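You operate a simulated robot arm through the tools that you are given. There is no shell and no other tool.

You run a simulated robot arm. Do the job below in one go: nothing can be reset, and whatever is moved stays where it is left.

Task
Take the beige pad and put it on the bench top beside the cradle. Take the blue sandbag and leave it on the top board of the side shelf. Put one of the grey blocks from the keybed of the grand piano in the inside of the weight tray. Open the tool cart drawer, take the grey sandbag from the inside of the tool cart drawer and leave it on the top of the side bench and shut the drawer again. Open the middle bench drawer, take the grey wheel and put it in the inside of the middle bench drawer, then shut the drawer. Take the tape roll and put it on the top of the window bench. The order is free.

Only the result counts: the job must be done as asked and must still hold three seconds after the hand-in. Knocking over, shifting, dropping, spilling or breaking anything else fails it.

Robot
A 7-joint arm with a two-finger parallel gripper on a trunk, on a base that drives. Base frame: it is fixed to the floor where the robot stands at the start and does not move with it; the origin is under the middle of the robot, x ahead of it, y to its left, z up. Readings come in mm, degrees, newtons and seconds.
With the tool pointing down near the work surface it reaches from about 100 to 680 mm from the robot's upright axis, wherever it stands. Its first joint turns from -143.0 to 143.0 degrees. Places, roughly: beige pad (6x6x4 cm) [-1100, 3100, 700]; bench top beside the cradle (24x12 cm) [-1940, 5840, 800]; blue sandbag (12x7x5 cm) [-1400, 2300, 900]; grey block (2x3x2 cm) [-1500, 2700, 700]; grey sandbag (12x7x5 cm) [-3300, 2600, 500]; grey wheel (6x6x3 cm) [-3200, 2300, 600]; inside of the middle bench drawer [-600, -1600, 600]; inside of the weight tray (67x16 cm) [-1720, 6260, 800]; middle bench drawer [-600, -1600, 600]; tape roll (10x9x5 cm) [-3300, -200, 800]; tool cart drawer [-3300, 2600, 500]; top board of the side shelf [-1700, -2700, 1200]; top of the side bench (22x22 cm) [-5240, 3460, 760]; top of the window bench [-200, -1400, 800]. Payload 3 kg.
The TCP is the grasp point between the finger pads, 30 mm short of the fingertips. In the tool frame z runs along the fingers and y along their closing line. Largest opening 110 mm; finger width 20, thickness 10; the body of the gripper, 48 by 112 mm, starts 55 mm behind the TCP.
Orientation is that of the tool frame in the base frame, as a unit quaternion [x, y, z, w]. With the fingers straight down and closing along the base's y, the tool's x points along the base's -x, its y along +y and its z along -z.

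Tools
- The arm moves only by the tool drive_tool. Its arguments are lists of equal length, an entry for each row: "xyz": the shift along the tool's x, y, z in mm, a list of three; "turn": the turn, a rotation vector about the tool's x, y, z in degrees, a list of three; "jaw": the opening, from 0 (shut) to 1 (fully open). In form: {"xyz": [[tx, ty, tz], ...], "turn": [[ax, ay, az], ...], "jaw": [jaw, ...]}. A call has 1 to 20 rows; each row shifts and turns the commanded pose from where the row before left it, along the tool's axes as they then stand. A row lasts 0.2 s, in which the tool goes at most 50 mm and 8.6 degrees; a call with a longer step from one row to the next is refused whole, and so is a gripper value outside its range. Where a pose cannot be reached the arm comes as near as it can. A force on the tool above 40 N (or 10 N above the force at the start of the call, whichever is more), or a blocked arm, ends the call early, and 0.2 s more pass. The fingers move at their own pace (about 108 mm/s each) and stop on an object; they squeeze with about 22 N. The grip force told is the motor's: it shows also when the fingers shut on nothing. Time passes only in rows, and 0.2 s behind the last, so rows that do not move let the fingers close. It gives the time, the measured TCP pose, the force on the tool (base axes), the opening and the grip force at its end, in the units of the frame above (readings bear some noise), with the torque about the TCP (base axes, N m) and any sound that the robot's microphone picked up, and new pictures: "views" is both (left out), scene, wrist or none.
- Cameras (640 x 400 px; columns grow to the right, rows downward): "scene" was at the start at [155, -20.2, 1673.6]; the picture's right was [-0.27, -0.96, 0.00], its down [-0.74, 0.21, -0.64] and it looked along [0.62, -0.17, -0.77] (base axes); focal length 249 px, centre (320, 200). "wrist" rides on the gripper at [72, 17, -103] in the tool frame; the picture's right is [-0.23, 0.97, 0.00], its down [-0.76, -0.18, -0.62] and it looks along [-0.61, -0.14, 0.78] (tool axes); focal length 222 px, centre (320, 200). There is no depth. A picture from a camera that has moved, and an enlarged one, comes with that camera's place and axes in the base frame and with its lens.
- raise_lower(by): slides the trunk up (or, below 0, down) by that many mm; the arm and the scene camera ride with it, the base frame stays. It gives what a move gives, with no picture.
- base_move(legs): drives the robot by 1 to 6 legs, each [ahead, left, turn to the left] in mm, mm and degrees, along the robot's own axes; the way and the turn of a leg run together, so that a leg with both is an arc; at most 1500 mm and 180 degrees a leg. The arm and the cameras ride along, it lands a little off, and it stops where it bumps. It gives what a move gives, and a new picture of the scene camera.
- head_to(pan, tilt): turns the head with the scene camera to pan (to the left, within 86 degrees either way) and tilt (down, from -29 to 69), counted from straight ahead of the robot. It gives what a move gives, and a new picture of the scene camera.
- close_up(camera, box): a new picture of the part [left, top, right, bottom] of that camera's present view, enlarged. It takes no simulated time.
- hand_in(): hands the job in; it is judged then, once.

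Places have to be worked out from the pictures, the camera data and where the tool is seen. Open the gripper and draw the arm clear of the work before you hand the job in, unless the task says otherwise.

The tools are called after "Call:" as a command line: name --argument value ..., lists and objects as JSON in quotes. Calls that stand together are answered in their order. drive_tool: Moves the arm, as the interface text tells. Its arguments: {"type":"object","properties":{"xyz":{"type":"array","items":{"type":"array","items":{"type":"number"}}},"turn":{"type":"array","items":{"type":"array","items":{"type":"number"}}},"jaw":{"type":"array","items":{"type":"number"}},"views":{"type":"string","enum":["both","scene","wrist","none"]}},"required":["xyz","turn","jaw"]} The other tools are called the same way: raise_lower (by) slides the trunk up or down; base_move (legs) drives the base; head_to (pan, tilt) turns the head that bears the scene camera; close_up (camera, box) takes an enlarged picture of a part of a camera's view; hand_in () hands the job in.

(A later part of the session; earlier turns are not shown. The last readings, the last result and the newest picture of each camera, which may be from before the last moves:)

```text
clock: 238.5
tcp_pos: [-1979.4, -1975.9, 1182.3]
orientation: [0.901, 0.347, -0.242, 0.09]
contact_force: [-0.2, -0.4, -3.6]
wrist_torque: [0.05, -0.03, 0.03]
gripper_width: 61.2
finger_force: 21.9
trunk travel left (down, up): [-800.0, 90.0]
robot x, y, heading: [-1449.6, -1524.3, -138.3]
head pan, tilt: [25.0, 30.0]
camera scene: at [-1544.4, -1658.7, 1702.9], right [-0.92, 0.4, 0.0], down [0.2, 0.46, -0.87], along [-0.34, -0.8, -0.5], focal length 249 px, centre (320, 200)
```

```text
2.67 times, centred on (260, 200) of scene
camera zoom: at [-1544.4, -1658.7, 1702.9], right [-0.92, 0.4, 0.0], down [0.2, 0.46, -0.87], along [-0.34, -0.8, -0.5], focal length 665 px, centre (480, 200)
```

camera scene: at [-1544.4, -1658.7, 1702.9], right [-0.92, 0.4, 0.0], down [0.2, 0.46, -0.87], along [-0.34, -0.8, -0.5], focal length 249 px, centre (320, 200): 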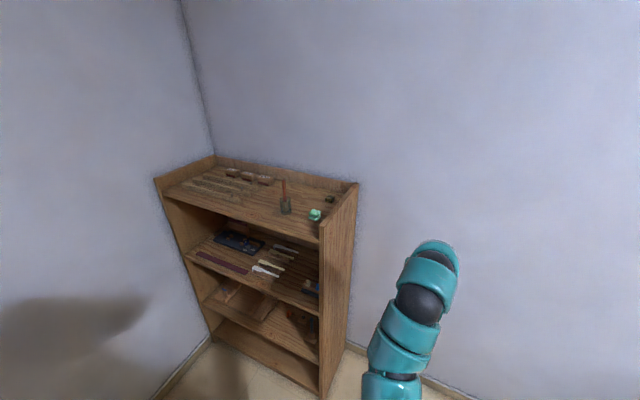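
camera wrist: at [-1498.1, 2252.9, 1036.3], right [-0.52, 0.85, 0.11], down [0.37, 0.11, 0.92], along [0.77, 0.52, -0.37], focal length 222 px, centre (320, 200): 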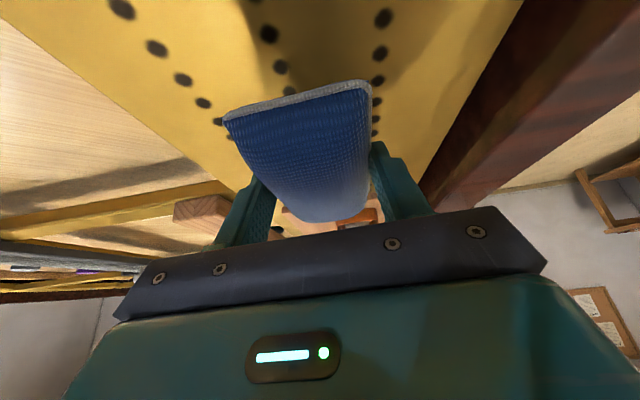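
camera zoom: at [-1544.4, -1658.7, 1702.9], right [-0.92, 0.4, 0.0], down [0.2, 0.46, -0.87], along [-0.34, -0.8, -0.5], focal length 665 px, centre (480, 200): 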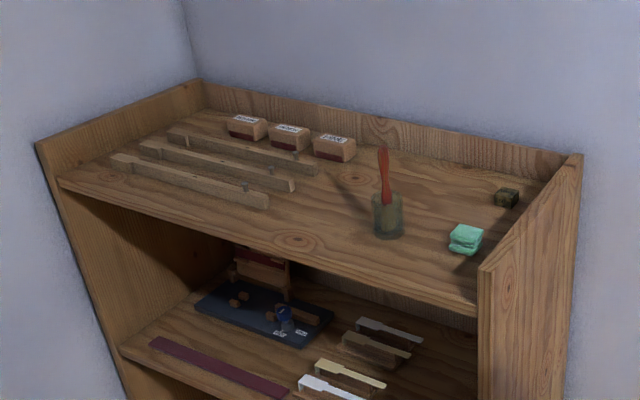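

Free patch on the shelf top: between the strips' ends (u≈-890) and the jar (u≈-715); board z≈1150. I raise the trunk, and approach keeping the bag short of the jar's brush while sliding left.

Call:
raise_lower --by 90

Call:
base_move --legs '[[50, 0, 0], [0, 650, 0]]'

Call:
head_to --pan 0 --tilt 35

Call:
drive_tool --xyz '[[0, 0, 0]]' --turn '[[0, 0, 0]]' --jaw '[0.3]' --views "wrist"

```text
clock: 239.8
tcp_pos: [-1980.1, -1975.2, 1272.2]
orientation: [0.9, 0.349, -0.243, 0.092]
contact_force: [-0.1, -0.3, -3.3]
wrist_torque: [0.04, -0.01, 0.0]
gripper_width: 61.2
finger_force: 21.9
trunk travel left (down, up): [-890.0, 0.0]
robot x, y, heading: [-1452.8, -1522.1, -138.1]
head pan, tilt: [25.0, 30.0]
```

```text
clock: 243.9
tcp_pos: [-1569.3, -2502.0, 1271.9]
orientation: [0.898, 0.355, -0.243, 0.092]
contact_force: [0.1, -0.1, -3.7]
wrist_torque: [0.03, 0.02, 0.0]
gripper_width: 61.2
finger_force: 22.1
trunk travel left (down, up): [-890.0, 0.0]
robot x, y, heading: [-1047.6, -2040.6, -137.5]
head pan, tilt: [25.0, 30.0]
camera scene: at [-1139.2, -2179.2, 1792.9], right [-0.92, 0.38, 0.0], down [0.19, 0.46, -0.87], along [-0.33, -0.8, -0.5], focal length 249 px, centre (320, 200)
```

scene: 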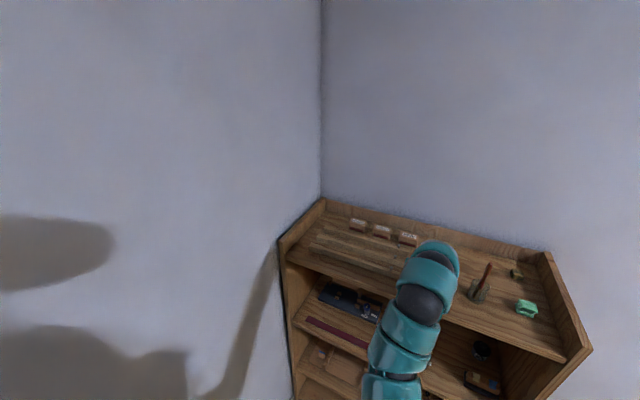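

```text
clock: 244.8
tcp_pos: [-1570.0, -2502.7, 1271.9]
orientation: [0.898, 0.355, -0.244, 0.092]
contact_force: [0.2, -0.5, -3.5]
wrist_torque: [0.03, -0.03, 0.02]
gripper_width: 61.2
finger_force: 22.0
trunk travel left (down, up): [-890.0, 0.0]
robot x, y, heading: [-1044.2, -2041.0, -137.4]
head pan, tilt: [0.0, 35.0]
camera scene: at [-1169.9, -2154.9, 1785.2], right [-0.68, 0.74, 0.0], down [0.42, 0.39, -0.82], along [-0.6, -0.55, -0.57], focal length 249 px, centre (320, 200)
```

scene: 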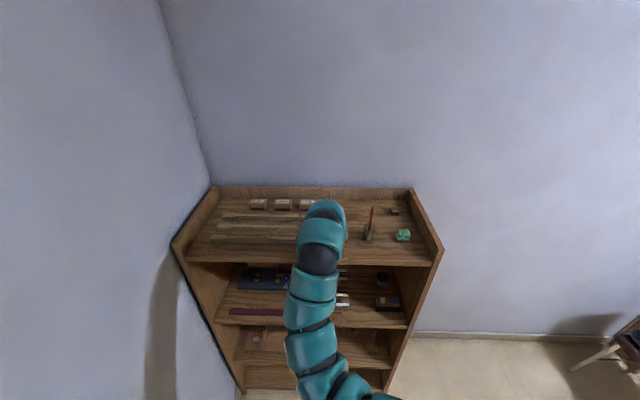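

```text
clock: 245.2
tcp_pos: [-1569.5, -2501.9, 1271.4]
orientation: [0.898, 0.356, -0.242, 0.093]
contact_force: [0.3, -0.8, -4.2]
wrist_torque: [0.03, -0.06, 0.01]
gripper_width: 61.1
finger_force: 22.0
trunk travel left (down, up): [-890.0, 0.0]
robot x, y, heading: [-1044.5, -2044.4, -137.1]
head pan, tilt: [0.0, 35.0]
camera wrist: at [-1473.1, -2435.9, 1324.7], right [0.52, -0.85, 0.11], down [-0.37, -0.11, 0.92], along [-0.77, -0.52, -0.37], focal length 222 px, centre (320, 200)
```

wrist: 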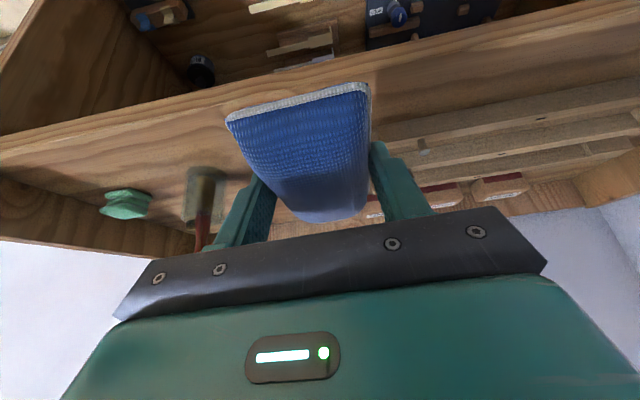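

The bag hangs centred between the jar and the strip ends. I move 165 mm forward over the board, then descend in steps until contact.

Call:
base_move --legs '[[165, 0, 0]]'

Call:
drive_tool --xyz '[[15, 0, 26], [10, 0, 17.3]]' --turn '[[0, 0, 0], [0, 0, 0]]' --jaw '[0.3, 0.3]' --views "both"

```text
clock: 246.7
tcp_pos: [-1694.7, -2616.8, 1272.2]
orientation: [0.898, 0.356, -0.242, 0.092]
contact_force: [-0.4, -0.3, -4.6]
wrist_torque: [0.03, -0.05, 0.02]
gripper_width: 61.2
finger_force: 21.5
trunk travel left (down, up): [-890.0, 0.0]
robot x, y, heading: [-1171.7, -2154.6, -137.4]
head pan, tilt: [0.0, 35.0]
camera scene: at [-1295.1, -2269.7, 1785.0], right [-0.68, 0.74, 0.0], down [0.42, 0.39, -0.82], along [-0.6, -0.55, -0.57], focal length 249 px, centre (320, 200)
```

scene: 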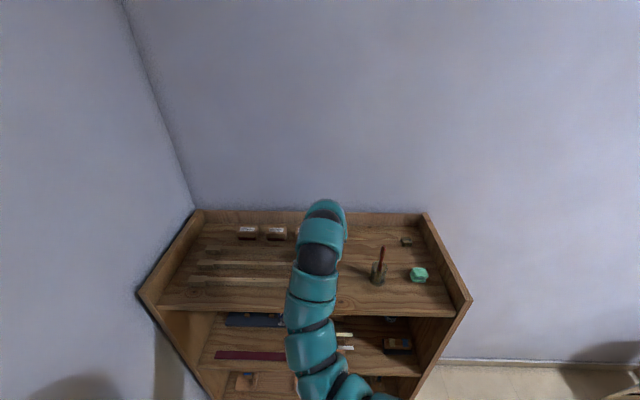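

```text
clock: 247.3
tcp_pos: [-1693.0, -2617.0, 1222.8]
orientation: [0.898, 0.356, -0.241, 0.092]
contact_force: [0.1, -0.6, -5.1]
wrist_torque: [-0.01, -0.05, 0.01]
gripper_width: 61.1
finger_force: 22.0
trunk travel left (down, up): [-890.0, 0.0]
robot x, y, heading: [-1174.3, -2156.7, -137.5]
head pan, tilt: [0.0, 35.0]
camera scene: at [-1294.1, -2268.7, 1785.1], right [-0.68, 0.74, 0.0], down [0.42, 0.39, -0.82], along [-0.6, -0.55, -0.57], focal length 249 px, centre (320, 200)
camera wrist: at [-1597.1, -2550.8, 1275.4], right [0.52, -0.85, 0.11], down [-0.37, -0.11, 0.92], along [-0.77, -0.52, -0.37], focal length 222 px, centre (320, 200)
```

scene: 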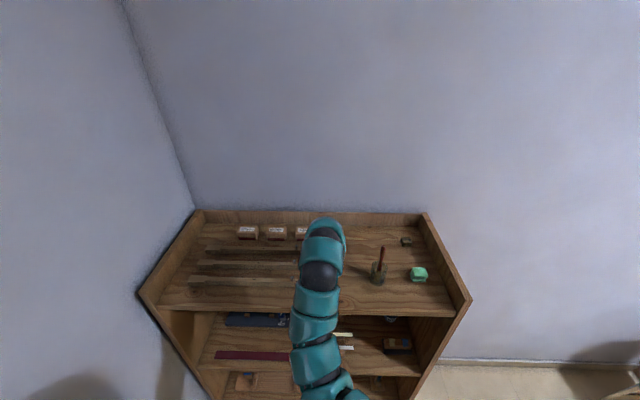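
wrist: 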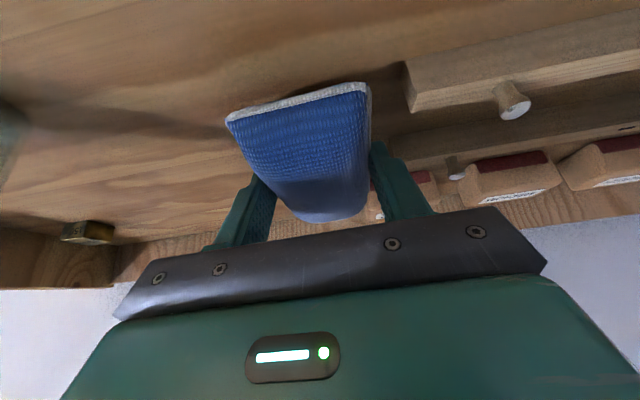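

The strip ends are at u≈-870, a bit close to the left finger, so I shift 28 mm to the right and continue down.

Call:
drive_tool --xyz '[[0, -28, 0], [5, 0, 8.7], [5, 0, 8.7]]' --turn '[[0, 0, 0], [0, 0, 0], [0, 0, 0]]' --jaw '[0.3, 0.3, 0.3]' --views "wrist"

```text
clock: 248.2
tcp_pos: [-1711.4, -2595.2, 1210.9]
orientation: [0.897, 0.352, -0.251, 0.097]
contact_force: [6.0, 5.4, 15.3]
wrist_torque: [0.11, -0.55, 0.02]
gripper_width: 61.3
finger_force: 22.3
trunk travel left (down, up): [-890.0, 0.0]
robot x, y, heading: [-1169.9, -2155.3, -137.3]
head pan, tilt: [0.0, 35.0]
stopped in row 3: the force on the tool passed its limit at 42 N (the readings are from after the stop); the commanded pose is now the measured one
camera wrist: at [-1614.9, -2528.3, 1261.4], right [0.52, -0.85, 0.11], down [-0.36, -0.1, 0.93], along [-0.77, -0.52, -0.35], focal length 222 px, centre (320, 200)
```

wrist: 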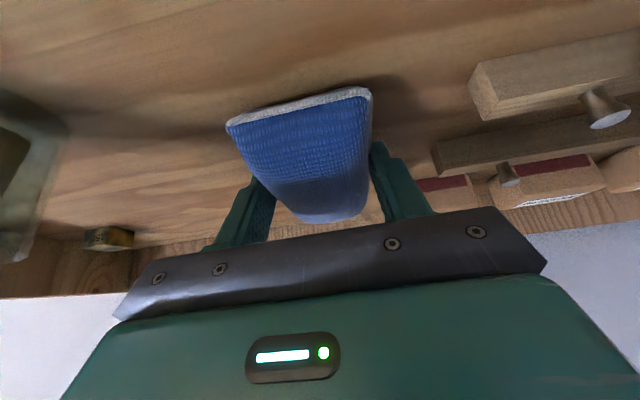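

Contact at TCP z≈1211, so the bag rests on the board (~1180). I open the fingers and rise straight up.

Call:
drive_tool --xyz '[[0, 0, 0], [0, 0, 0], [0, 0, 0], [-10, 0, -17.3], [-15, 0, -26], [-15, 0, -26]]' --turn '[[0, 0, 0], [0, 0, 0], [0, 0, 0], [0, 0, 0], [0, 0, 0], [0, 0, 0]]' --jaw '[0.65, 0.75, 0.78, 0.78, 0.78, 0.78]' --views "both"

```text
clock: 249.6
tcp_pos: [-1711.4, -2593.4, 1286.5]
orientation: [0.897, 0.355, -0.247, 0.095]
contact_force: [-0.8, 0.2, 0.2]
wrist_torque: [-0.01, 0.0, 0.03]
gripper_width: 85.8
finger_force: 0.1
trunk travel left (down, up): [-890.0, 0.0]
robot x, y, heading: [-1172.3, -2155.9, -137.2]
head pan, tilt: [0.0, 35.0]
camera scene: at [-1292.8, -2269.0, 1785.2], right [-0.68, 0.74, 0.0], down [0.42, 0.39, -0.82], along [-0.6, -0.55, -0.57], focal length 249 px, centre (320, 200)
camera wrist: at [-1614.4, -2526.6, 1338.3], right [0.52, -0.85, 0.11], down [-0.36, -0.1, 0.93], along [-0.77, -0.52, -0.36], focal length 222 px, centre (320, 200)
```

scene: 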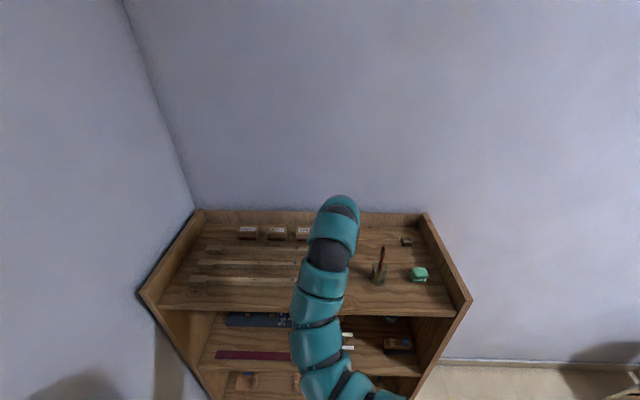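
wrist: 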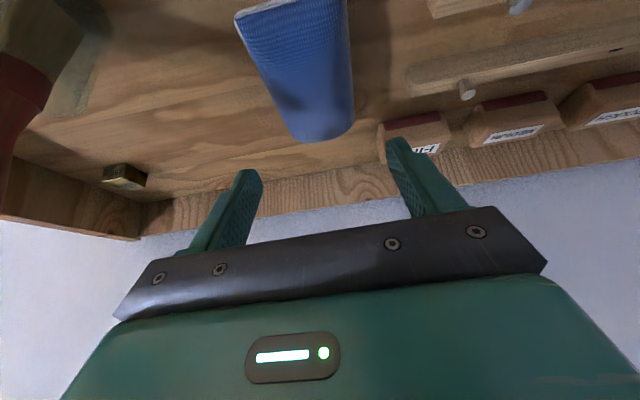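

The bag lies flat on the shelf top between the strips and the jar. I back straight out, slide right, and check it.

Call:
base_move --legs '[[-160, 0, 0], [0, -640, 0]]'

Call:
head_to --pan 25 --tilt 30

Call:
close_up --camera "scene" --box '[120, 120, 400, 295]'

```text
clock: 254.2
tcp_pos: [-2032.6, -2005.8, 1286.6]
orientation: [0.898, 0.349, -0.25, 0.095]
contact_force: [0.2, 0.3, -0.2]
wrist_torque: [-0.01, -0.01, 0.0]
gripper_width: 85.6
finger_force: 0.1
trunk travel left (down, up): [-890.0, 0.0]
robot x, y, heading: [-1486.2, -1574.4, -137.9]
head pan, tilt: [0.0, 35.0]
camera scene: at [-1610.5, -1685.7, 1785.2], right [-0.67, 0.74, 0.0], down [0.43, 0.38, -0.82], along [-0.61, -0.55, -0.57], focal length 249 px, centre (320, 200)
```

scene: 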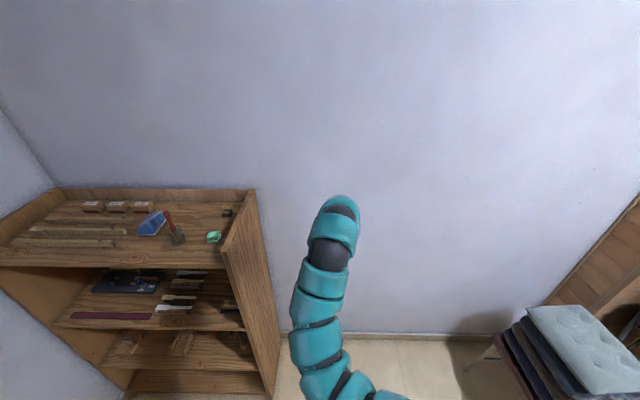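

```text
clock: 255.1
tcp_pos: [-2031.2, -2007.2, 1288.0]
orientation: [0.899, 0.348, -0.25, 0.094]
contact_force: [-0.3, 0.8, -0.4]
wrist_torque: [-0.01, -0.04, 0.0]
gripper_width: 86.0
finger_force: 0.0
trunk travel left (down, up): [-890.0, 0.0]
robot x, y, heading: [-1485.8, -1573.9, -138.0]
head pan, tilt: [25.0, 30.0]
camera scene: at [-1580.1, -1710.4, 1793.0], right [-0.92, 0.39, 0.0], down [0.2, 0.46, -0.87], along [-0.34, -0.8, -0.5], focal length 249 px, centre (320, 200)
```

scene: 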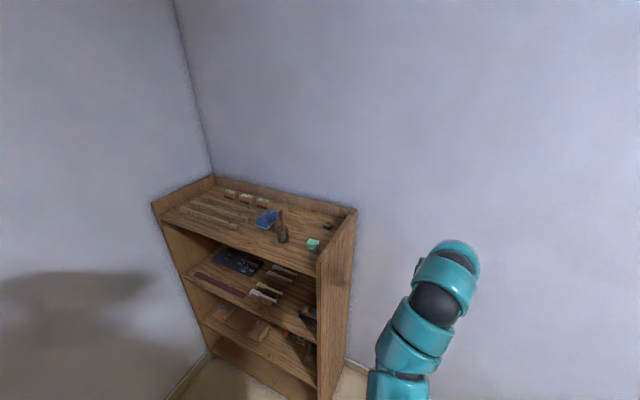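

```text
2.29 times, centred on (260, 208) of scene
camera zoom: at [-1580.1, -1710.4, 1793.0], right [-0.92, 0.39, 0.0], down [0.2, 0.46, -0.87], along [-0.34, -0.8, -0.5], focal length 570 px, centre (457, 183)
```

zoom: 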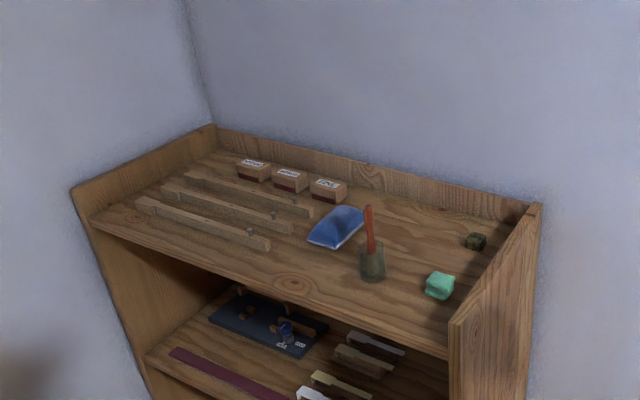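

The blue sandbag is on the shelf top and everything else there is untouched. I bring the tool down, back to vertical and folded for driving.

Call:
drive_tool --xyz '[[21, 0, 36.4], [21, 0, 36.4], [21, 0, 36.4], [21, 0, 36.4], [21, 0, 36.4], [21, 0, 36.4], [34.6, 0, -20], [34.6, 0, -20], [0, 0, 0], [0, 0, 0], [0, 0, 0], [0, 0, 0], [0, 0, 40], [0, 0, 40], [20, 0, 40], [40, 0, 30], [40, 0, 20], [40, 0, 20], [40, 0, 10]]' --turn '[[0, 0, 0], [0, 0, 0], [0, 0, 0], [0, 0, 0], [0, 0, 0], [0, 0, 0], [0, 0, 0], [0, 0, 0], [0, 7.6, 0], [0, 7.6, 0], [0, 7.6, 0], [0, 7.6, 0], [0, 0, 0], [0, 0, 0], [0, 0, 0], [0, 0, 0], [0, 0, 0], [0, 0, 0], [0, 0, 0]]' --jaw '[0.8, 0.8, 0.8, 0.8, 0.8, 0.8, 0.8, 0.8, 0.8, 0.8, 0.8, 0.8, 0.8, 0.8, 0.8, 0.8, 0.8, 0.8, 0.8]' --views "none"

```text
clock: 259.1
tcp_pos: [-1843.5, -1830.5, 833.2]
orientation: [0.932, 0.362, -0.005, 0.0]
contact_force: [-0.1, -0.9, 1.2]
wrist_torque: [-0.03, 0.01, 0.01]
gripper_width: 87.7
finger_force: 0.0
trunk travel left (down, up): [-890.0, 0.0]
robot x, y, heading: [-1485.0, -1573.5, -137.9]
head pan, tilt: [25.0, 30.0]
```

Folded at radius 440, z 833. I drive back along the proven route and on toward the tool cart.

Call:
base_move --legs '[[-625, -343, 0], [-799, -290, 0], [-450, -873, 0], [323, -762, 0], [323, -762, 0], [0, 0, -99.5]]'

Call:
head_to --pan 0 --tilt 30

Call:
close_up --camera "scene" --box '[220, 150, 420, 275]'

```text
clock: 283.9
tcp_pos: [-2959.4, 1721.2, 833.9]
orientation: [0.913, -0.408, -0.004, -0.003]
contact_force: [-0.2, -0.6, 0.9]
wrist_torque: [0.0, -0.02, 0.01]
gripper_width: 87.9
finger_force: 0.0
trunk travel left (down, up): [-890.0, 0.0]
robot x, y, heading: [-2706.7, 1360.1, 131.8]
head pan, tilt: [25.0, 30.0]
camera scene: at [-2840.3, 1457.1, 1793.0], right [0.4, 0.92, 0.0], down [0.46, -0.2, -0.87], along [-0.79, 0.34, -0.5], focal length 249 px, centre (320, 200)
```

scene: 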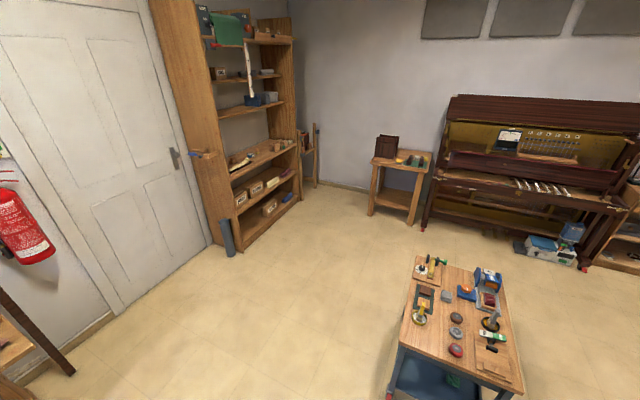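

```text
clock: 284.8
tcp_pos: [-2959.7, 1721.0, 833.8]
orientation: [0.913, -0.407, -0.003, -0.003]
contact_force: [0.4, 0.4, -0.3]
wrist_torque: [-0.01, 0.03, -0.04]
gripper_width: 87.9
finger_force: 0.1
trunk travel left (down, up): [-890.0, 0.0]
robot x, y, heading: [-2707.2, 1360.2, 131.6]
head pan, tilt: [0.0, 30.0]
camera scene: at [-2817.5, 1488.8, 1793.0], right [0.75, 0.66, 0.0], down [0.33, -0.37, -0.87], along [-0.58, 0.65, -0.5], focal length 249 px, centre (320, 200)
```

scene: 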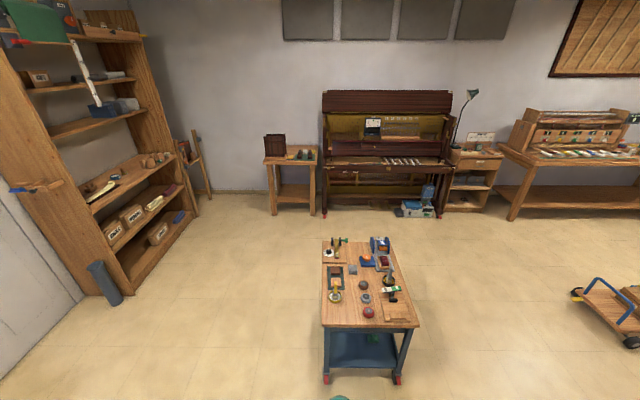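

```text
3.20 times, centred on (320, 212) of scene
camera zoom: at [-2817.5, 1488.8, 1793.0], right [0.75, 0.66, 0.0], down [0.33, -0.37, -0.87], along [-0.58, 0.65, -0.5], focal length 798 px, centre (320, 160)
```

zoom: 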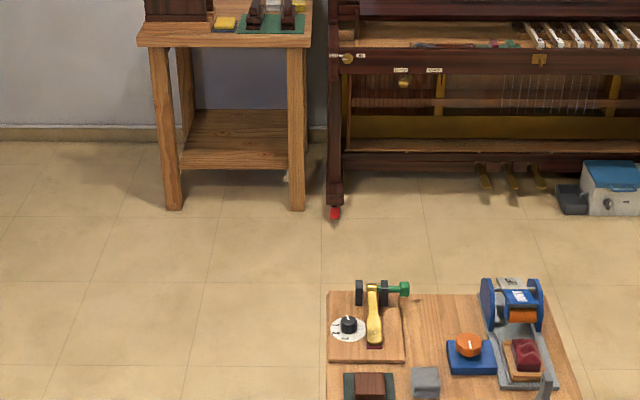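

The cart is straight ahead. I zoom on it to find the drawer and the grey wheel.

Call:
close_up --camera "scene" --box '[290, 225, 450, 325]'

Call:
close_up --camera "scene" --box '[290, 300, 450, 400]'

```text
4.00 times, centred on (370, 275) of scene
camera zoom: at [-2817.5, 1488.8, 1793.0], right [0.75, 0.66, 0.0], down [0.33, -0.37, -0.87], along [-0.58, 0.65, -0.5], focal length 998 px, centre (120, -100)
```

zoom: 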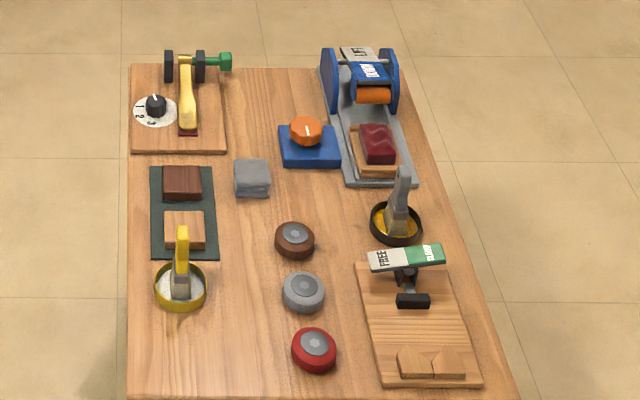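

```text
4.00 times, centred on (370, 350) of scene
camera zoom: at [-2817.5, 1488.8, 1793.0], right [0.75, 0.66, 0.0], down [0.33, -0.37, -0.87], along [-0.58, 0.65, -0.5], focal length 998 px, centre (120, -400)
```

zoom: 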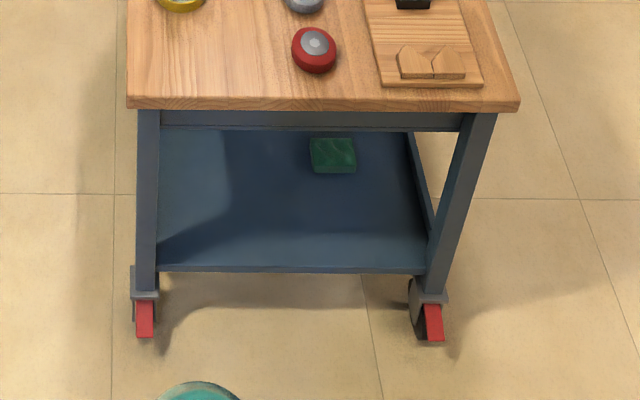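

Grey wheel is the middle of three discs on the cart top. The drawer must be on another side, so I drive round to the cart's piano side to look.

Call:
base_move --legs '[[383, -750, 0], [703, -445, 0], [0, 0, 90]]'

Call:
head_to --pan 0 --tilt 40

Call:
close_up --camera "scene" --box '[200, 100, 440, 250]'

```text
clock: 297.0
tcp_pos: [-2899.1, 2694.6, 833.6]
orientation: [0.933, 0.359, -0.004, 0.0]
contact_force: [-0.2, -0.6, 0.3]
wrist_torque: [0.02, -0.04, 0.02]
gripper_width: 87.9
finger_force: 0.0
trunk travel left (down, up): [-890.0, 0.0]
robot x, y, heading: [-2541.6, 2949.4, -138.4]
head pan, tilt: [0.0, 30.0]
camera scene: at [-2666.4, 2837.5, 1793.0], right [-0.67, 0.75, 0.0], down [0.37, 0.33, -0.87], along [-0.65, -0.58, -0.5], focal length 249 px, centre (320, 200)
```

scene: 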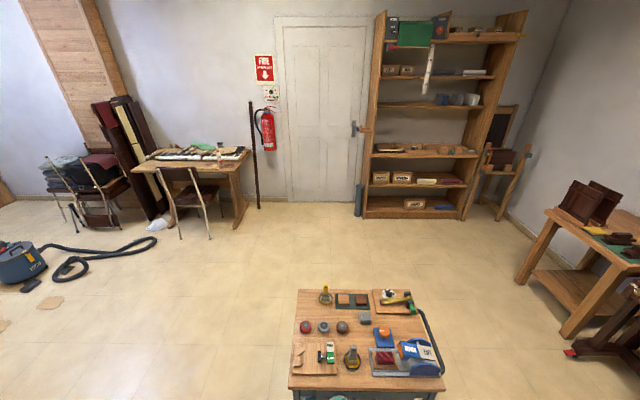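

```text
clock: 297.7
tcp_pos: [-2900.2, 2694.4, 833.0]
orientation: [0.933, 0.359, -0.004, 0.0]
contact_force: [-0.3, -0.3, -0.1]
wrist_torque: [-0.01, 0.0, 0.03]
gripper_width: 87.9
finger_force: 0.0
trunk travel left (down, up): [-890.0, 0.0]
robot x, y, heading: [-2538.4, 2950.4, -138.6]
head pan, tilt: [0.0, 40.0]
camera scene: at [-2662.4, 2841.2, 1777.7], right [-0.67, 0.75, 0.0], down [0.48, 0.43, -0.77], along [-0.57, -0.51, -0.64], focal length 249 px, centre (320, 200)
```

scene: 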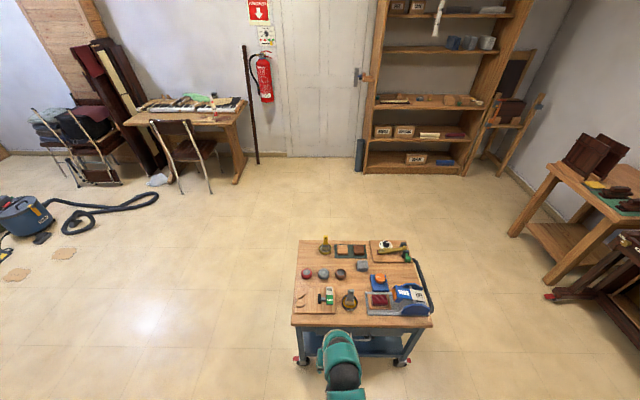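

```text
2.67 times, centred on (320, 175) of scene
camera zoom: at [-2662.4, 2841.2, 1777.7], right [-0.67, 0.75, 0.0], down [0.48, 0.43, -0.77], along [-0.57, -0.51, -0.64], focal length 665 px, centre (320, 267)
```

zoom: 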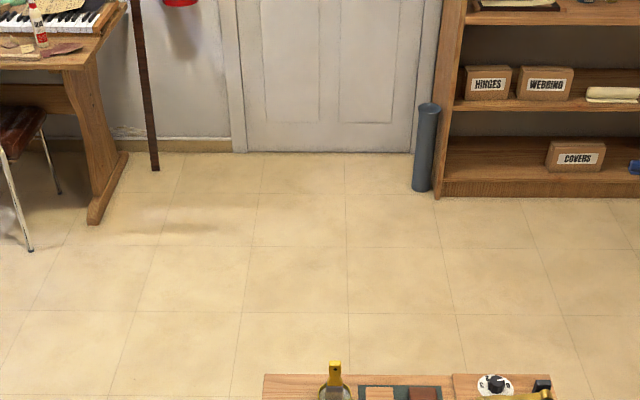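

The push handle is at the +u end. I zoom on the near side of the cart.

Call:
close_up --camera "scene" --box '[270, 230, 450, 342]'

Call:
close_up --camera "scene" --box '[280, 300, 440, 400]'

```text
3.56 times, centred on (360, 286) of scene
camera zoom: at [-2662.4, 2841.2, 1777.7], right [-0.67, 0.75, 0.0], down [0.48, 0.43, -0.77], along [-0.57, -0.51, -0.64], focal length 887 px, centre (178, -106)
```

zoom: 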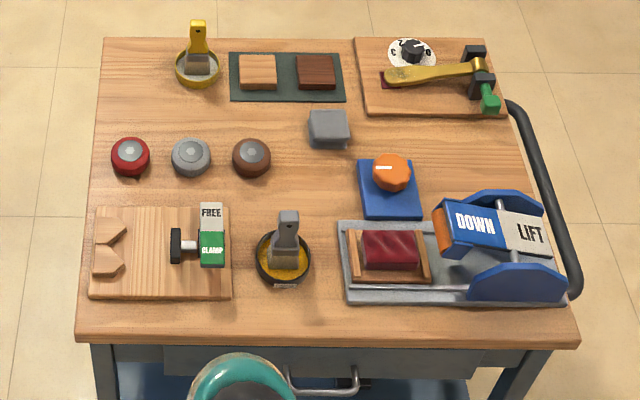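

```text
4.00 times, centred on (360, 350) of scene
camera zoom: at [-2662.4, 2841.2, 1777.7], right [-0.67, 0.75, 0.0], down [0.48, 0.43, -0.77], along [-0.57, -0.51, -0.64], focal length 998 px, centre (160, -400)
```

zoom: 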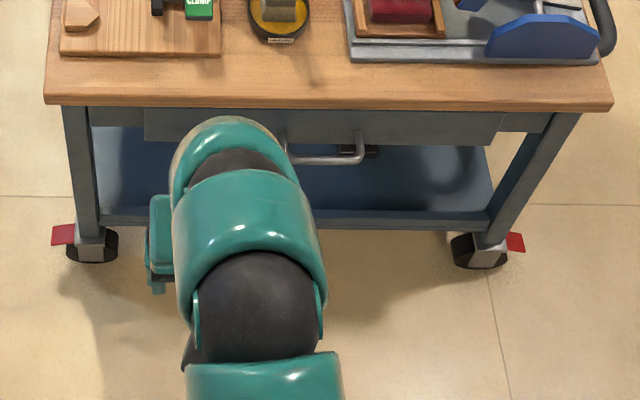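

The drawer with a chrome U-handle is on this side, handle at about (-3145,2668). I back off a little, align with the handle, lower the trunk and orient the tool horizontally.

Call:
base_move --legs '[[-110, -190, 0]]'

Call:
raise_lower --by -290

Call:
drive_tool --xyz '[[-40, 0, 0], [-40, 0, 0], [-20, 0, 0], [0, 0, 0], [0, 0, 0], [0, 0, 0], [0, 0, 0], [0, 0, 0], [0, 0, 0], [0, 0, 0], [0, 0, 0], [0, 0, 0], [0, 0, 0], [0, 0, 0]]' --turn '[[0, 0, 0], [0, 0, 0], [0, 0, 0], [0, 0, 8.2], [0, 0, 8.2], [0, 0, 8.2], [0, 0, 8.2], [0, 0, 8.2], [0, 0, 8.2], [0, 0, 8.2], [0, 0, 8.2], [0, 0, 8.2], [0, 0, 8.2], [0, 0, 8]]' --jaw '[0.6, 0.6, 0.6, 0.6, 0.6, 0.6, 0.6, 0.6, 0.6, 0.6, 0.6, 0.6, 0.6, 0.6]' --views "scene"

```text
clock: 299.4
tcp_pos: [-2940.8, 2908.9, 833.4]
orientation: [0.934, 0.358, -0.005, 0.0]
contact_force: [-0.7, -0.2, -0.8]
wrist_torque: [0.01, 0.01, 0.01]
gripper_width: 88.0
finger_force: 0.0
trunk travel left (down, up): [-890.0, 0.0]
robot x, y, heading: [-2581.3, 3164.5, -138.2]
head pan, tilt: [0.0, 40.0]
camera scene: at [-2704.1, 3055.7, 1777.7], right [-0.67, 0.75, 0.0], down [0.48, 0.43, -0.77], along [-0.57, -0.51, -0.64], focal length 249 px, centre (320, 200)
```

scene: 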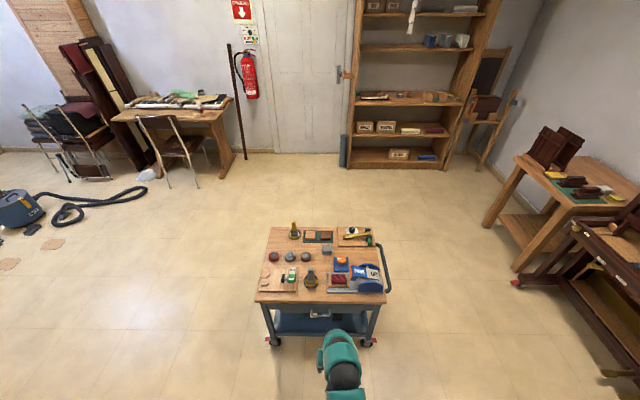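

```text
clock: 302.3
tcp_pos: [-2940.4, 2908.2, 543.4]
orientation: [0.934, 0.358, -0.004, 0.0]
contact_force: [0.1, 0.7, -0.3]
wrist_torque: [0.02, 0.03, 0.0]
gripper_width: 88.1
finger_force: 0.1
trunk travel left (down, up): [-600.0, 290.0]
robot x, y, heading: [-2581.1, 3164.5, -138.2]
head pan, tilt: [0.0, 40.0]
```

```text
clock: 305.3
tcp_pos: [-3014.0, 2841.4, 542.8]
orientation: [0.913, -0.407, -0.004, 0.002]
contact_force: [0.0, 0.5, -1.0]
wrist_torque: [0.02, -0.01, 0.0]
gripper_width: 65.8
finger_force: 0.0
trunk travel left (down, up): [-600.0, 290.0]
robot x, y, heading: [-2581.5, 3164.5, -138.4]
head pan, tilt: [0.0, 40.0]
camera scene: at [-2703.8, 3054.2, 1487.7], right [-0.67, 0.75, 0.0], down [0.48, 0.43, -0.77], along [-0.57, -0.51, -0.64], focal length 249 px, centre (320, 200)
```

scene: 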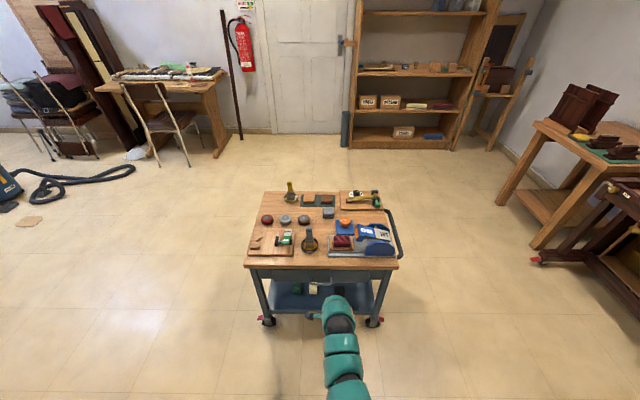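

Now I pitch the tool to horizontal and view the handle from both cameras.

Call:
drive_tool --xyz '[[0, 0, 0], [0, 0, 0], [0, 0, 0], [0, 0, 0], [0, 0, 0], [0, 0, 0], [0, 0, 0], [0, 0, 0], [0, 0, 0], [0, 0, 0], [0, 0, 0]]' --turn '[[-8.2, 0, 0], [-8.2, 0, 0], [-8.2, 0, 0], [-8.2, 0, 0], [-8.2, 0, 0], [-8.2, 0, 0], [-8.2, 0, 0], [-8.2, 0, 0], [-8.2, 0, 0], [-8.2, 0, 0], [-8, 0, 0]]' --jaw '[0.6, 0.6, 0.6, 0.6, 0.6, 0.6, 0.6, 0.6, 0.6, 0.6, 0.6]' --views "both"

Call:
close_up --camera "scene" --box '[240, 240, 400, 340]'

```text
clock: 307.7
tcp_pos: [-3015.7, 2841.8, 544.1]
orientation: [0.643, -0.284, -0.291, 0.648]
contact_force: [-0.6, 0.0, 0.5]
wrist_torque: [-0.02, -0.02, -0.02]
gripper_width: 66.1
finger_force: 0.0
trunk travel left (down, up): [-600.0, 290.0]
robot x, y, heading: [-2579.7, 3164.3, -138.5]
head pan, tilt: [0.0, 40.0]
camera scene: at [-2704.2, 3054.0, 1487.6], right [-0.67, 0.75, 0.0], down [0.48, 0.43, -0.77], along [-0.57, -0.51, -0.64], focal length 249 px, centre (320, 200)
camera wrist: at [-2889.2, 2858.2, 558.2], right [-0.14, 0.17, 0.97], down [-0.05, 0.98, -0.18], along [-0.99, -0.07, -0.13], focal length 222 px, centre (320, 200)
```

scene: 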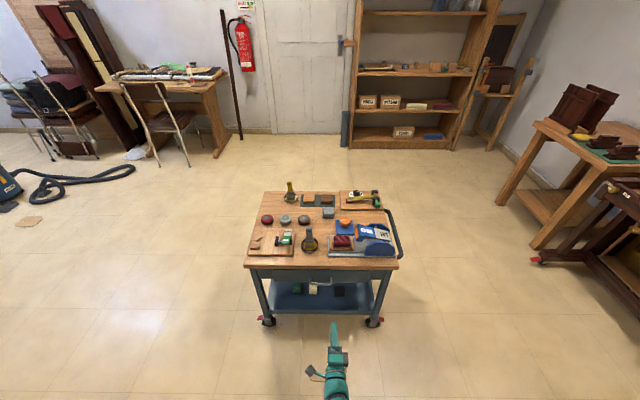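
wrist: 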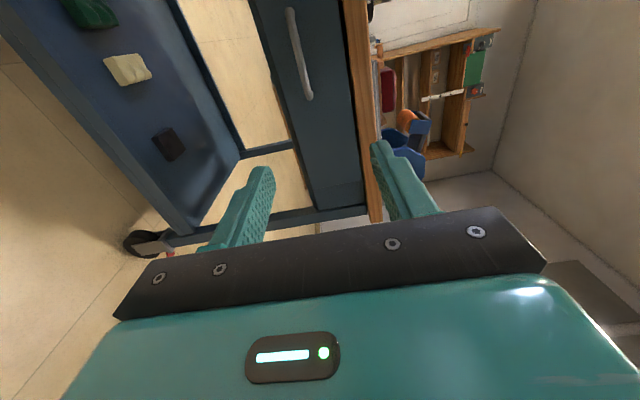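

```text
4.00 times, centred on (320, 290) of scene
camera zoom: at [-2704.2, 3054.0, 1487.6], right [-0.67, 0.75, 0.0], down [0.48, 0.43, -0.77], along [-0.57, -0.51, -0.64], focal length 998 px, centre (320, -160)
```

zoom: 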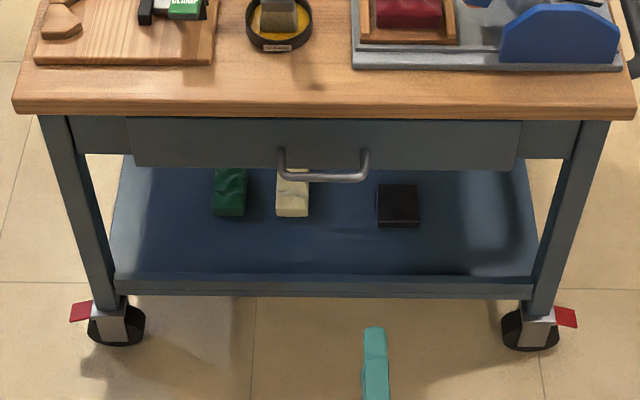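

The handle bar triangulates precisely to (-3144,2669,526). I shift left 42 mm and forward, and lower the tool 17 mm, stopping short of the handle.

Call:
base_move --legs '[[110, 42, 0]]'

Call:
drive_tool --xyz '[[0, -17, 0]]' --turn '[[0, 0, 0]]' --jaw '[0.5]' --views "wrist"

```text
clock: 308.9
tcp_pos: [-3069.7, 2736.8, 543.1]
orientation: [0.644, -0.285, -0.291, 0.648]
contact_force: [0.4, -0.5, 0.3]
wrist_torque: [0.0, -0.02, 0.03]
gripper_width: 66.1
finger_force: 0.1
trunk travel left (down, up): [-600.0, 290.0]
robot x, y, heading: [-2637.1, 3054.5, -138.2]
head pan, tilt: [0.0, 40.0]
camera scene: at [-2758.9, 2948.9, 1487.6], right [-0.67, 0.75, 0.0], down [0.48, 0.43, -0.77], along [-0.57, -0.51, -0.64], focal length 249 px, centre (320, 200)
```

scene: 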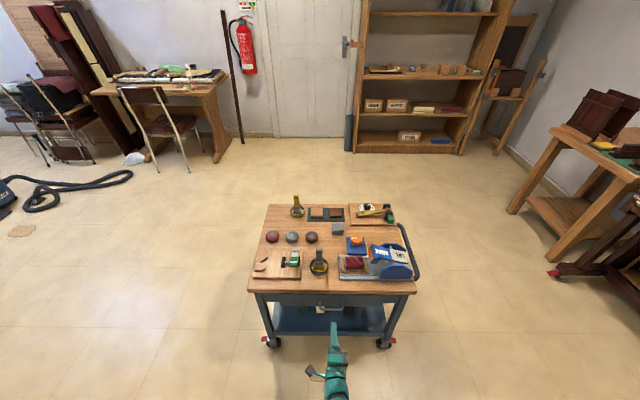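

```text
clock: 309.3
tcp_pos: [-3069.6, 2737.0, 525.7]
orientation: [0.644, -0.287, -0.289, 0.647]
contact_force: [0.0, 0.5, 0.6]
wrist_torque: [0.0, 0.01, 0.0]
gripper_width: 55.2
finger_force: 0.0
trunk travel left (down, up): [-600.0, 290.0]
robot x, y, heading: [-2637.8, 3056.3, -138.1]
head pan, tilt: [0.0, 40.0]
camera wrist: at [-2943.7, 2753.3, 541.5], right [-0.14, 0.17, 0.97], down [-0.05, 0.98, -0.18], along [-0.99, -0.07, -0.13], focal length 222 px, centre (320, 200)
```

wrist: 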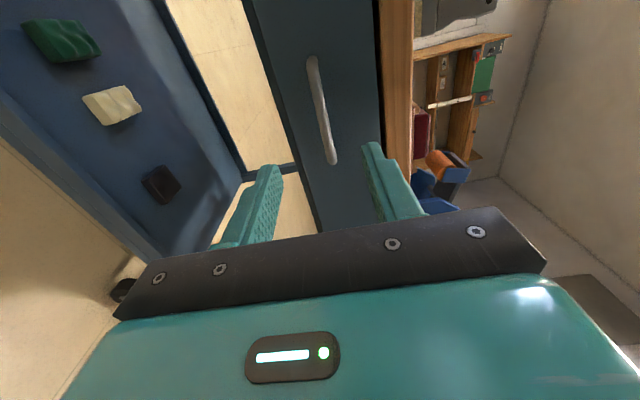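

Perfectly aligned, 100 mm short of the bar. I advance 93 mm and close.

Call:
drive_tool --xyz '[[0, 0, 31], [0, 0, 31], [0, 0, 31], [0, 0, 0], [0, 0, 0], [0, 0, 0]]' --turn '[[0, 0, 0], [0, 0, 0], [0, 0, 0], [0, 0, 0], [0, 0, 0], [0, 0, 0]]' --jaw '[0.5, 0.5, 0.5, 0, 0, 0]' --views "wrist"

```text
clock: 310.7
tcp_pos: [-3117.9, 2690.6, 534.4]
orientation: [0.646, -0.285, -0.29, 0.646]
contact_force: [16.3, 17.5, -16.9]
wrist_torque: [0.44, -0.44, -0.08]
gripper_width: 0.1
finger_force: 21.7
out of reach, approached as far as the arm can: row 3
trunk travel left (down, up): [-600.0, 290.0]
robot x, y, heading: [-2637.4, 3057.3, -138.4]
head pan, tilt: [0.0, 40.0]
camera wrist: at [-2991.2, 2707.2, 551.7], right [-0.15, 0.17, 0.97], down [-0.05, 0.98, -0.18], along [-0.99, -0.07, -0.14], focal length 222 px, centre (320, 200)
```

wrist: 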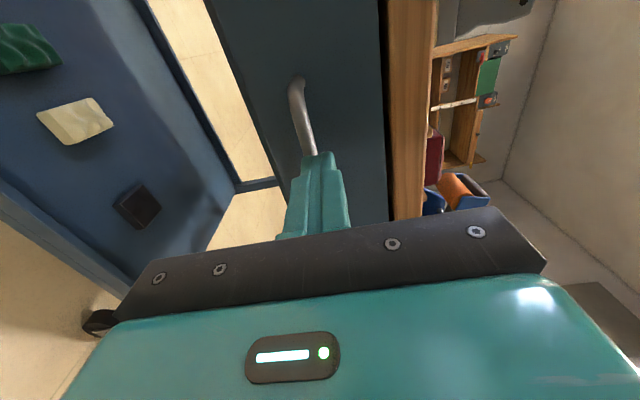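

The arm ran out of reach and the fingers closed short of the bar, lightly pressing it. I back off, reopen, and use the base to come closer.

Call:
drive_tool --xyz '[[0, 0, -25], [0, 0, -25], [0, 0, -20], [0, 0, 0]]' --turn '[[0, 0, 0], [0, 0, 0], [0, 0, 0], [0, 0, 0]]' --jaw '[0, 0, 0.5, 0.5]' --views "wrist"

Call:
close_up --camera "scene" --box '[240, 240, 420, 352]'

```text
clock: 311.7
tcp_pos: [-3068.3, 2734.9, 535.0]
orientation: [0.644, -0.285, -0.291, 0.648]
contact_force: [-0.5, -0.3, 0.9]
wrist_torque: [0.0, -0.02, -0.03]
gripper_width: 54.8
finger_force: 0.1
trunk travel left (down, up): [-600.0, 290.0]
robot x, y, heading: [-2632.0, 3060.6, -138.3]
head pan, tilt: [0.0, 40.0]
camera wrist: at [-2942.2, 2752.0, 551.1], right [-0.14, 0.17, 0.97], down [-0.05, 0.98, -0.18], along [-0.99, -0.07, -0.13], focal length 222 px, centre (320, 200)
```

wrist: 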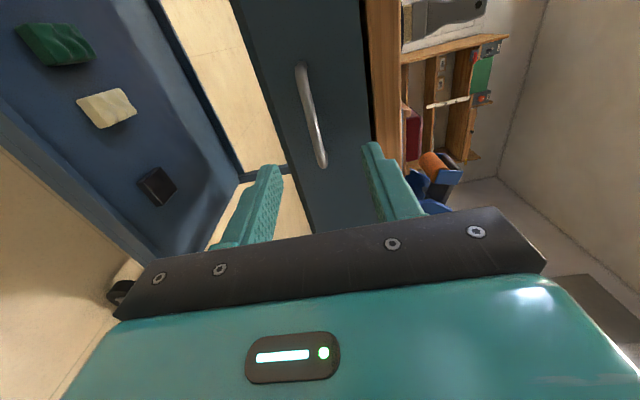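

```text
3.56 times, centred on (330, 296) of scene
camera zoom: at [-2758.6, 2949.6, 1487.7], right [-0.67, 0.75, 0.0], down [0.48, 0.43, -0.77], along [-0.57, -0.51, -0.64], focal length 887 px, centre (284, -141)
```

zoom: 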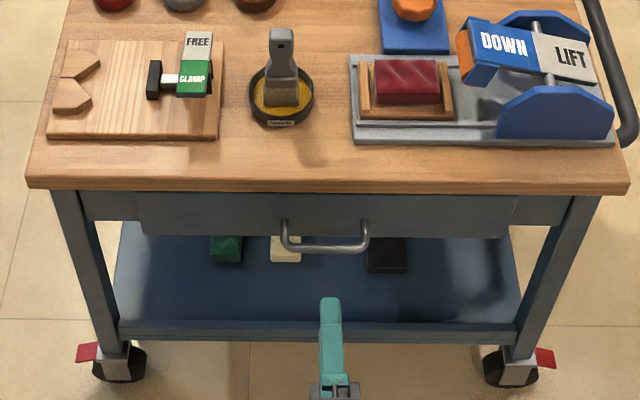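

The cart hasn't moved. I drive the base 60 mm forward, correct the height, then advance only ~33 mm with the arm.

Call:
base_move --legs '[[60, 0, 0]]'

Call:
drive_tool --xyz '[[0, -8, 0], [0, 0, 0]]' --turn '[[0, 0, 0], [0, 0, 0]]' --jaw '[0.5, 0.5]' --views "wrist"

```text
clock: 312.7
tcp_pos: [-3114.3, 2693.0, 534.8]
orientation: [0.645, -0.285, -0.289, 0.648]
contact_force: [-0.6, 0.0, 0.1]
wrist_torque: [-0.01, 0.02, -0.03]
gripper_width: 54.9
finger_force: 0.1
trunk travel left (down, up): [-600.0, 290.0]
robot x, y, heading: [-2684.0, 3019.3, -138.3]
head pan, tilt: [0.0, 40.0]
camera scene: at [-2805.9, 2907.3, 1487.5], right [-0.67, 0.75, 0.0], down [0.48, 0.43, -0.77], along [-0.57, -0.51, -0.64], focal length 249 px, centre (320, 200)
```

scene: 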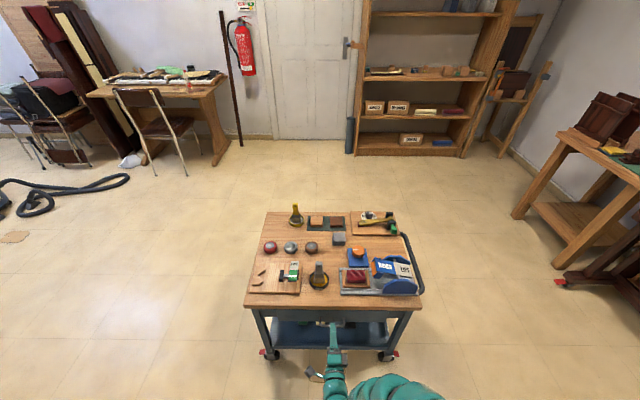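

```text
clock: 313.3
tcp_pos: [-3115.6, 2694.3, 528.4]
orientation: [0.644, -0.285, -0.29, 0.648]
contact_force: [-0.8, 0.3, 0.4]
wrist_torque: [0.01, 0.01, -0.02]
gripper_width: 54.9
finger_force: 0.1
trunk travel left (down, up): [-600.0, 290.0]
robot x, y, heading: [-2679.1, 3015.4, -138.3]
head pan, tilt: [0.0, 40.0]
camera wrist: at [-2988.9, 2710.6, 543.0], right [-0.14, 0.17, 0.97], down [-0.05, 0.98, -0.18], along [-0.99, -0.07, -0.13], focal length 222 px, centre (320, 200)
```

wrist: 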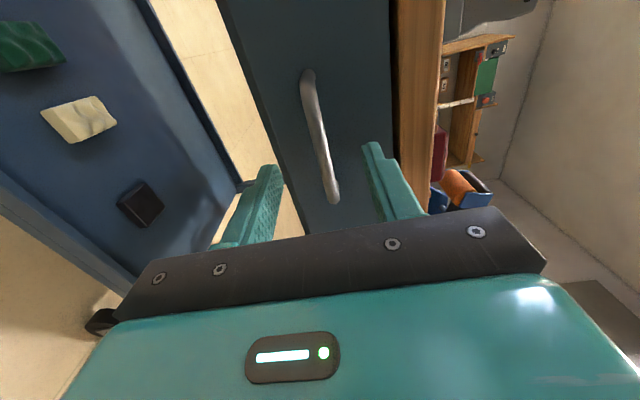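

The bar now sits between the open fingers, ~39 mm ahead. I advance 32 mm and close.

Call:
drive_tool --xyz '[[0, 0, 16], [0, 0, 16], [0, 0, 0], [0, 0, 0], [0, 0, 0]]' --turn '[[0, 0, 0], [0, 0, 0], [0, 0, 0], [0, 0, 0], [0, 0, 0]]' --jaw '[0.5, 0.5, 0, 0, 0]' --views "wrist"

```text
clock: 314.5
tcp_pos: [-3138.1, 2671.9, 529.1]
orientation: [0.642, -0.284, -0.291, 0.65]
contact_force: [3.4, 2.0, 27.6]
wrist_torque: [-0.28, -0.03, -0.08]
gripper_width: 9.7
finger_force: 45.2
trunk travel left (down, up): [-600.0, 290.0]
robot x, y, heading: [-2681.6, 3012.3, -138.4]
head pan, tilt: [0.0, 40.0]
camera wrist: at [-3011.8, 2688.4, 545.2], right [-0.14, 0.18, 0.97], down [-0.05, 0.98, -0.18], along [-0.99, -0.07, -0.13], focal length 222 px, centre (320, 200)
```

wrist: 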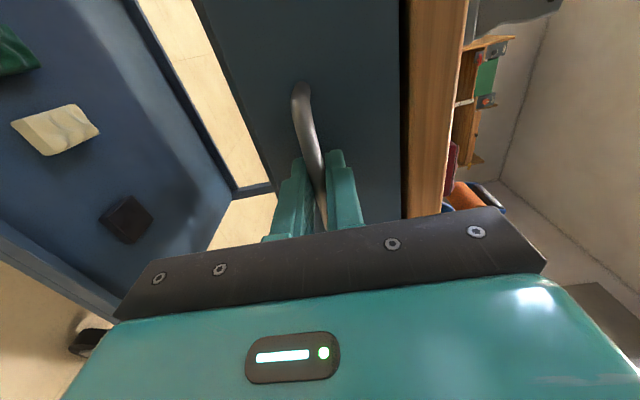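

Gripped on the bar. I ease up 2 mm and pull the drawer out with the arm.

Call:
drive_tool --xyz '[[0, 3, 0], [0, 0, -20], [0, 0, -20], [0, 0, -20], [0, 0, -20], [0, 0, -20]]' --turn '[[0, 0, 0], [0, 0, 0], [0, 0, 0], [0, 0, 0], [0, 0, 0], [0, 0, 0]]' --jaw '[0, 0, 0, 0, 0, 0]' --views "both"

```text
clock: 315.9
tcp_pos: [-3061.7, 2738.6, 530.4]
orientation: [0.645, -0.284, -0.288, 0.649]
contact_force: [19.4, -20.7, 7.3]
wrist_torque: [-0.07, -0.22, 0.46]
gripper_width: 9.5
finger_force: 45.0
trunk travel left (down, up): [-600.0, 290.0]
robot x, y, heading: [-2679.5, 3017.5, -138.2]
head pan, tilt: [0.0, 40.0]
camera scene: at [-2802.9, 2907.1, 1487.9], right [-0.67, 0.75, 0.0], down [0.48, 0.43, -0.77], along [-0.57, -0.51, -0.64], focal length 249 px, centre (320, 200)
camera wrist: at [-2935.6, 2755.6, 546.1], right [-0.15, 0.17, 0.97], down [-0.05, 0.98, -0.18], along [-0.99, -0.08, -0.13], focal length 222 px, centre (320, 200)
```

scene: 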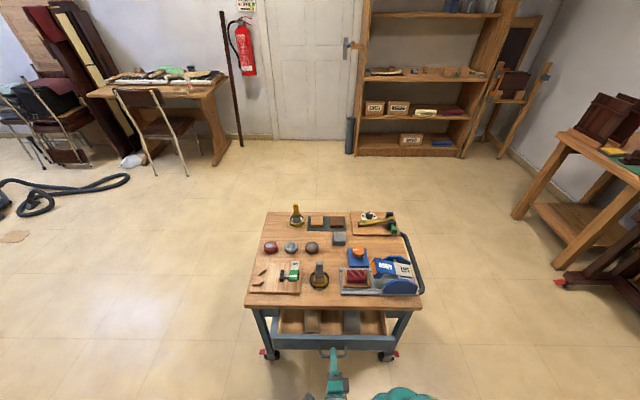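
wrist: 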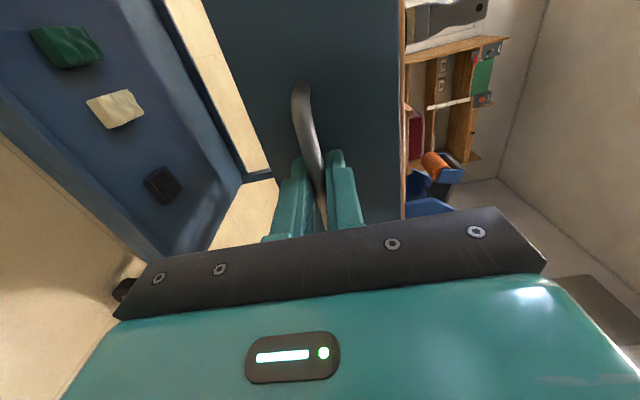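

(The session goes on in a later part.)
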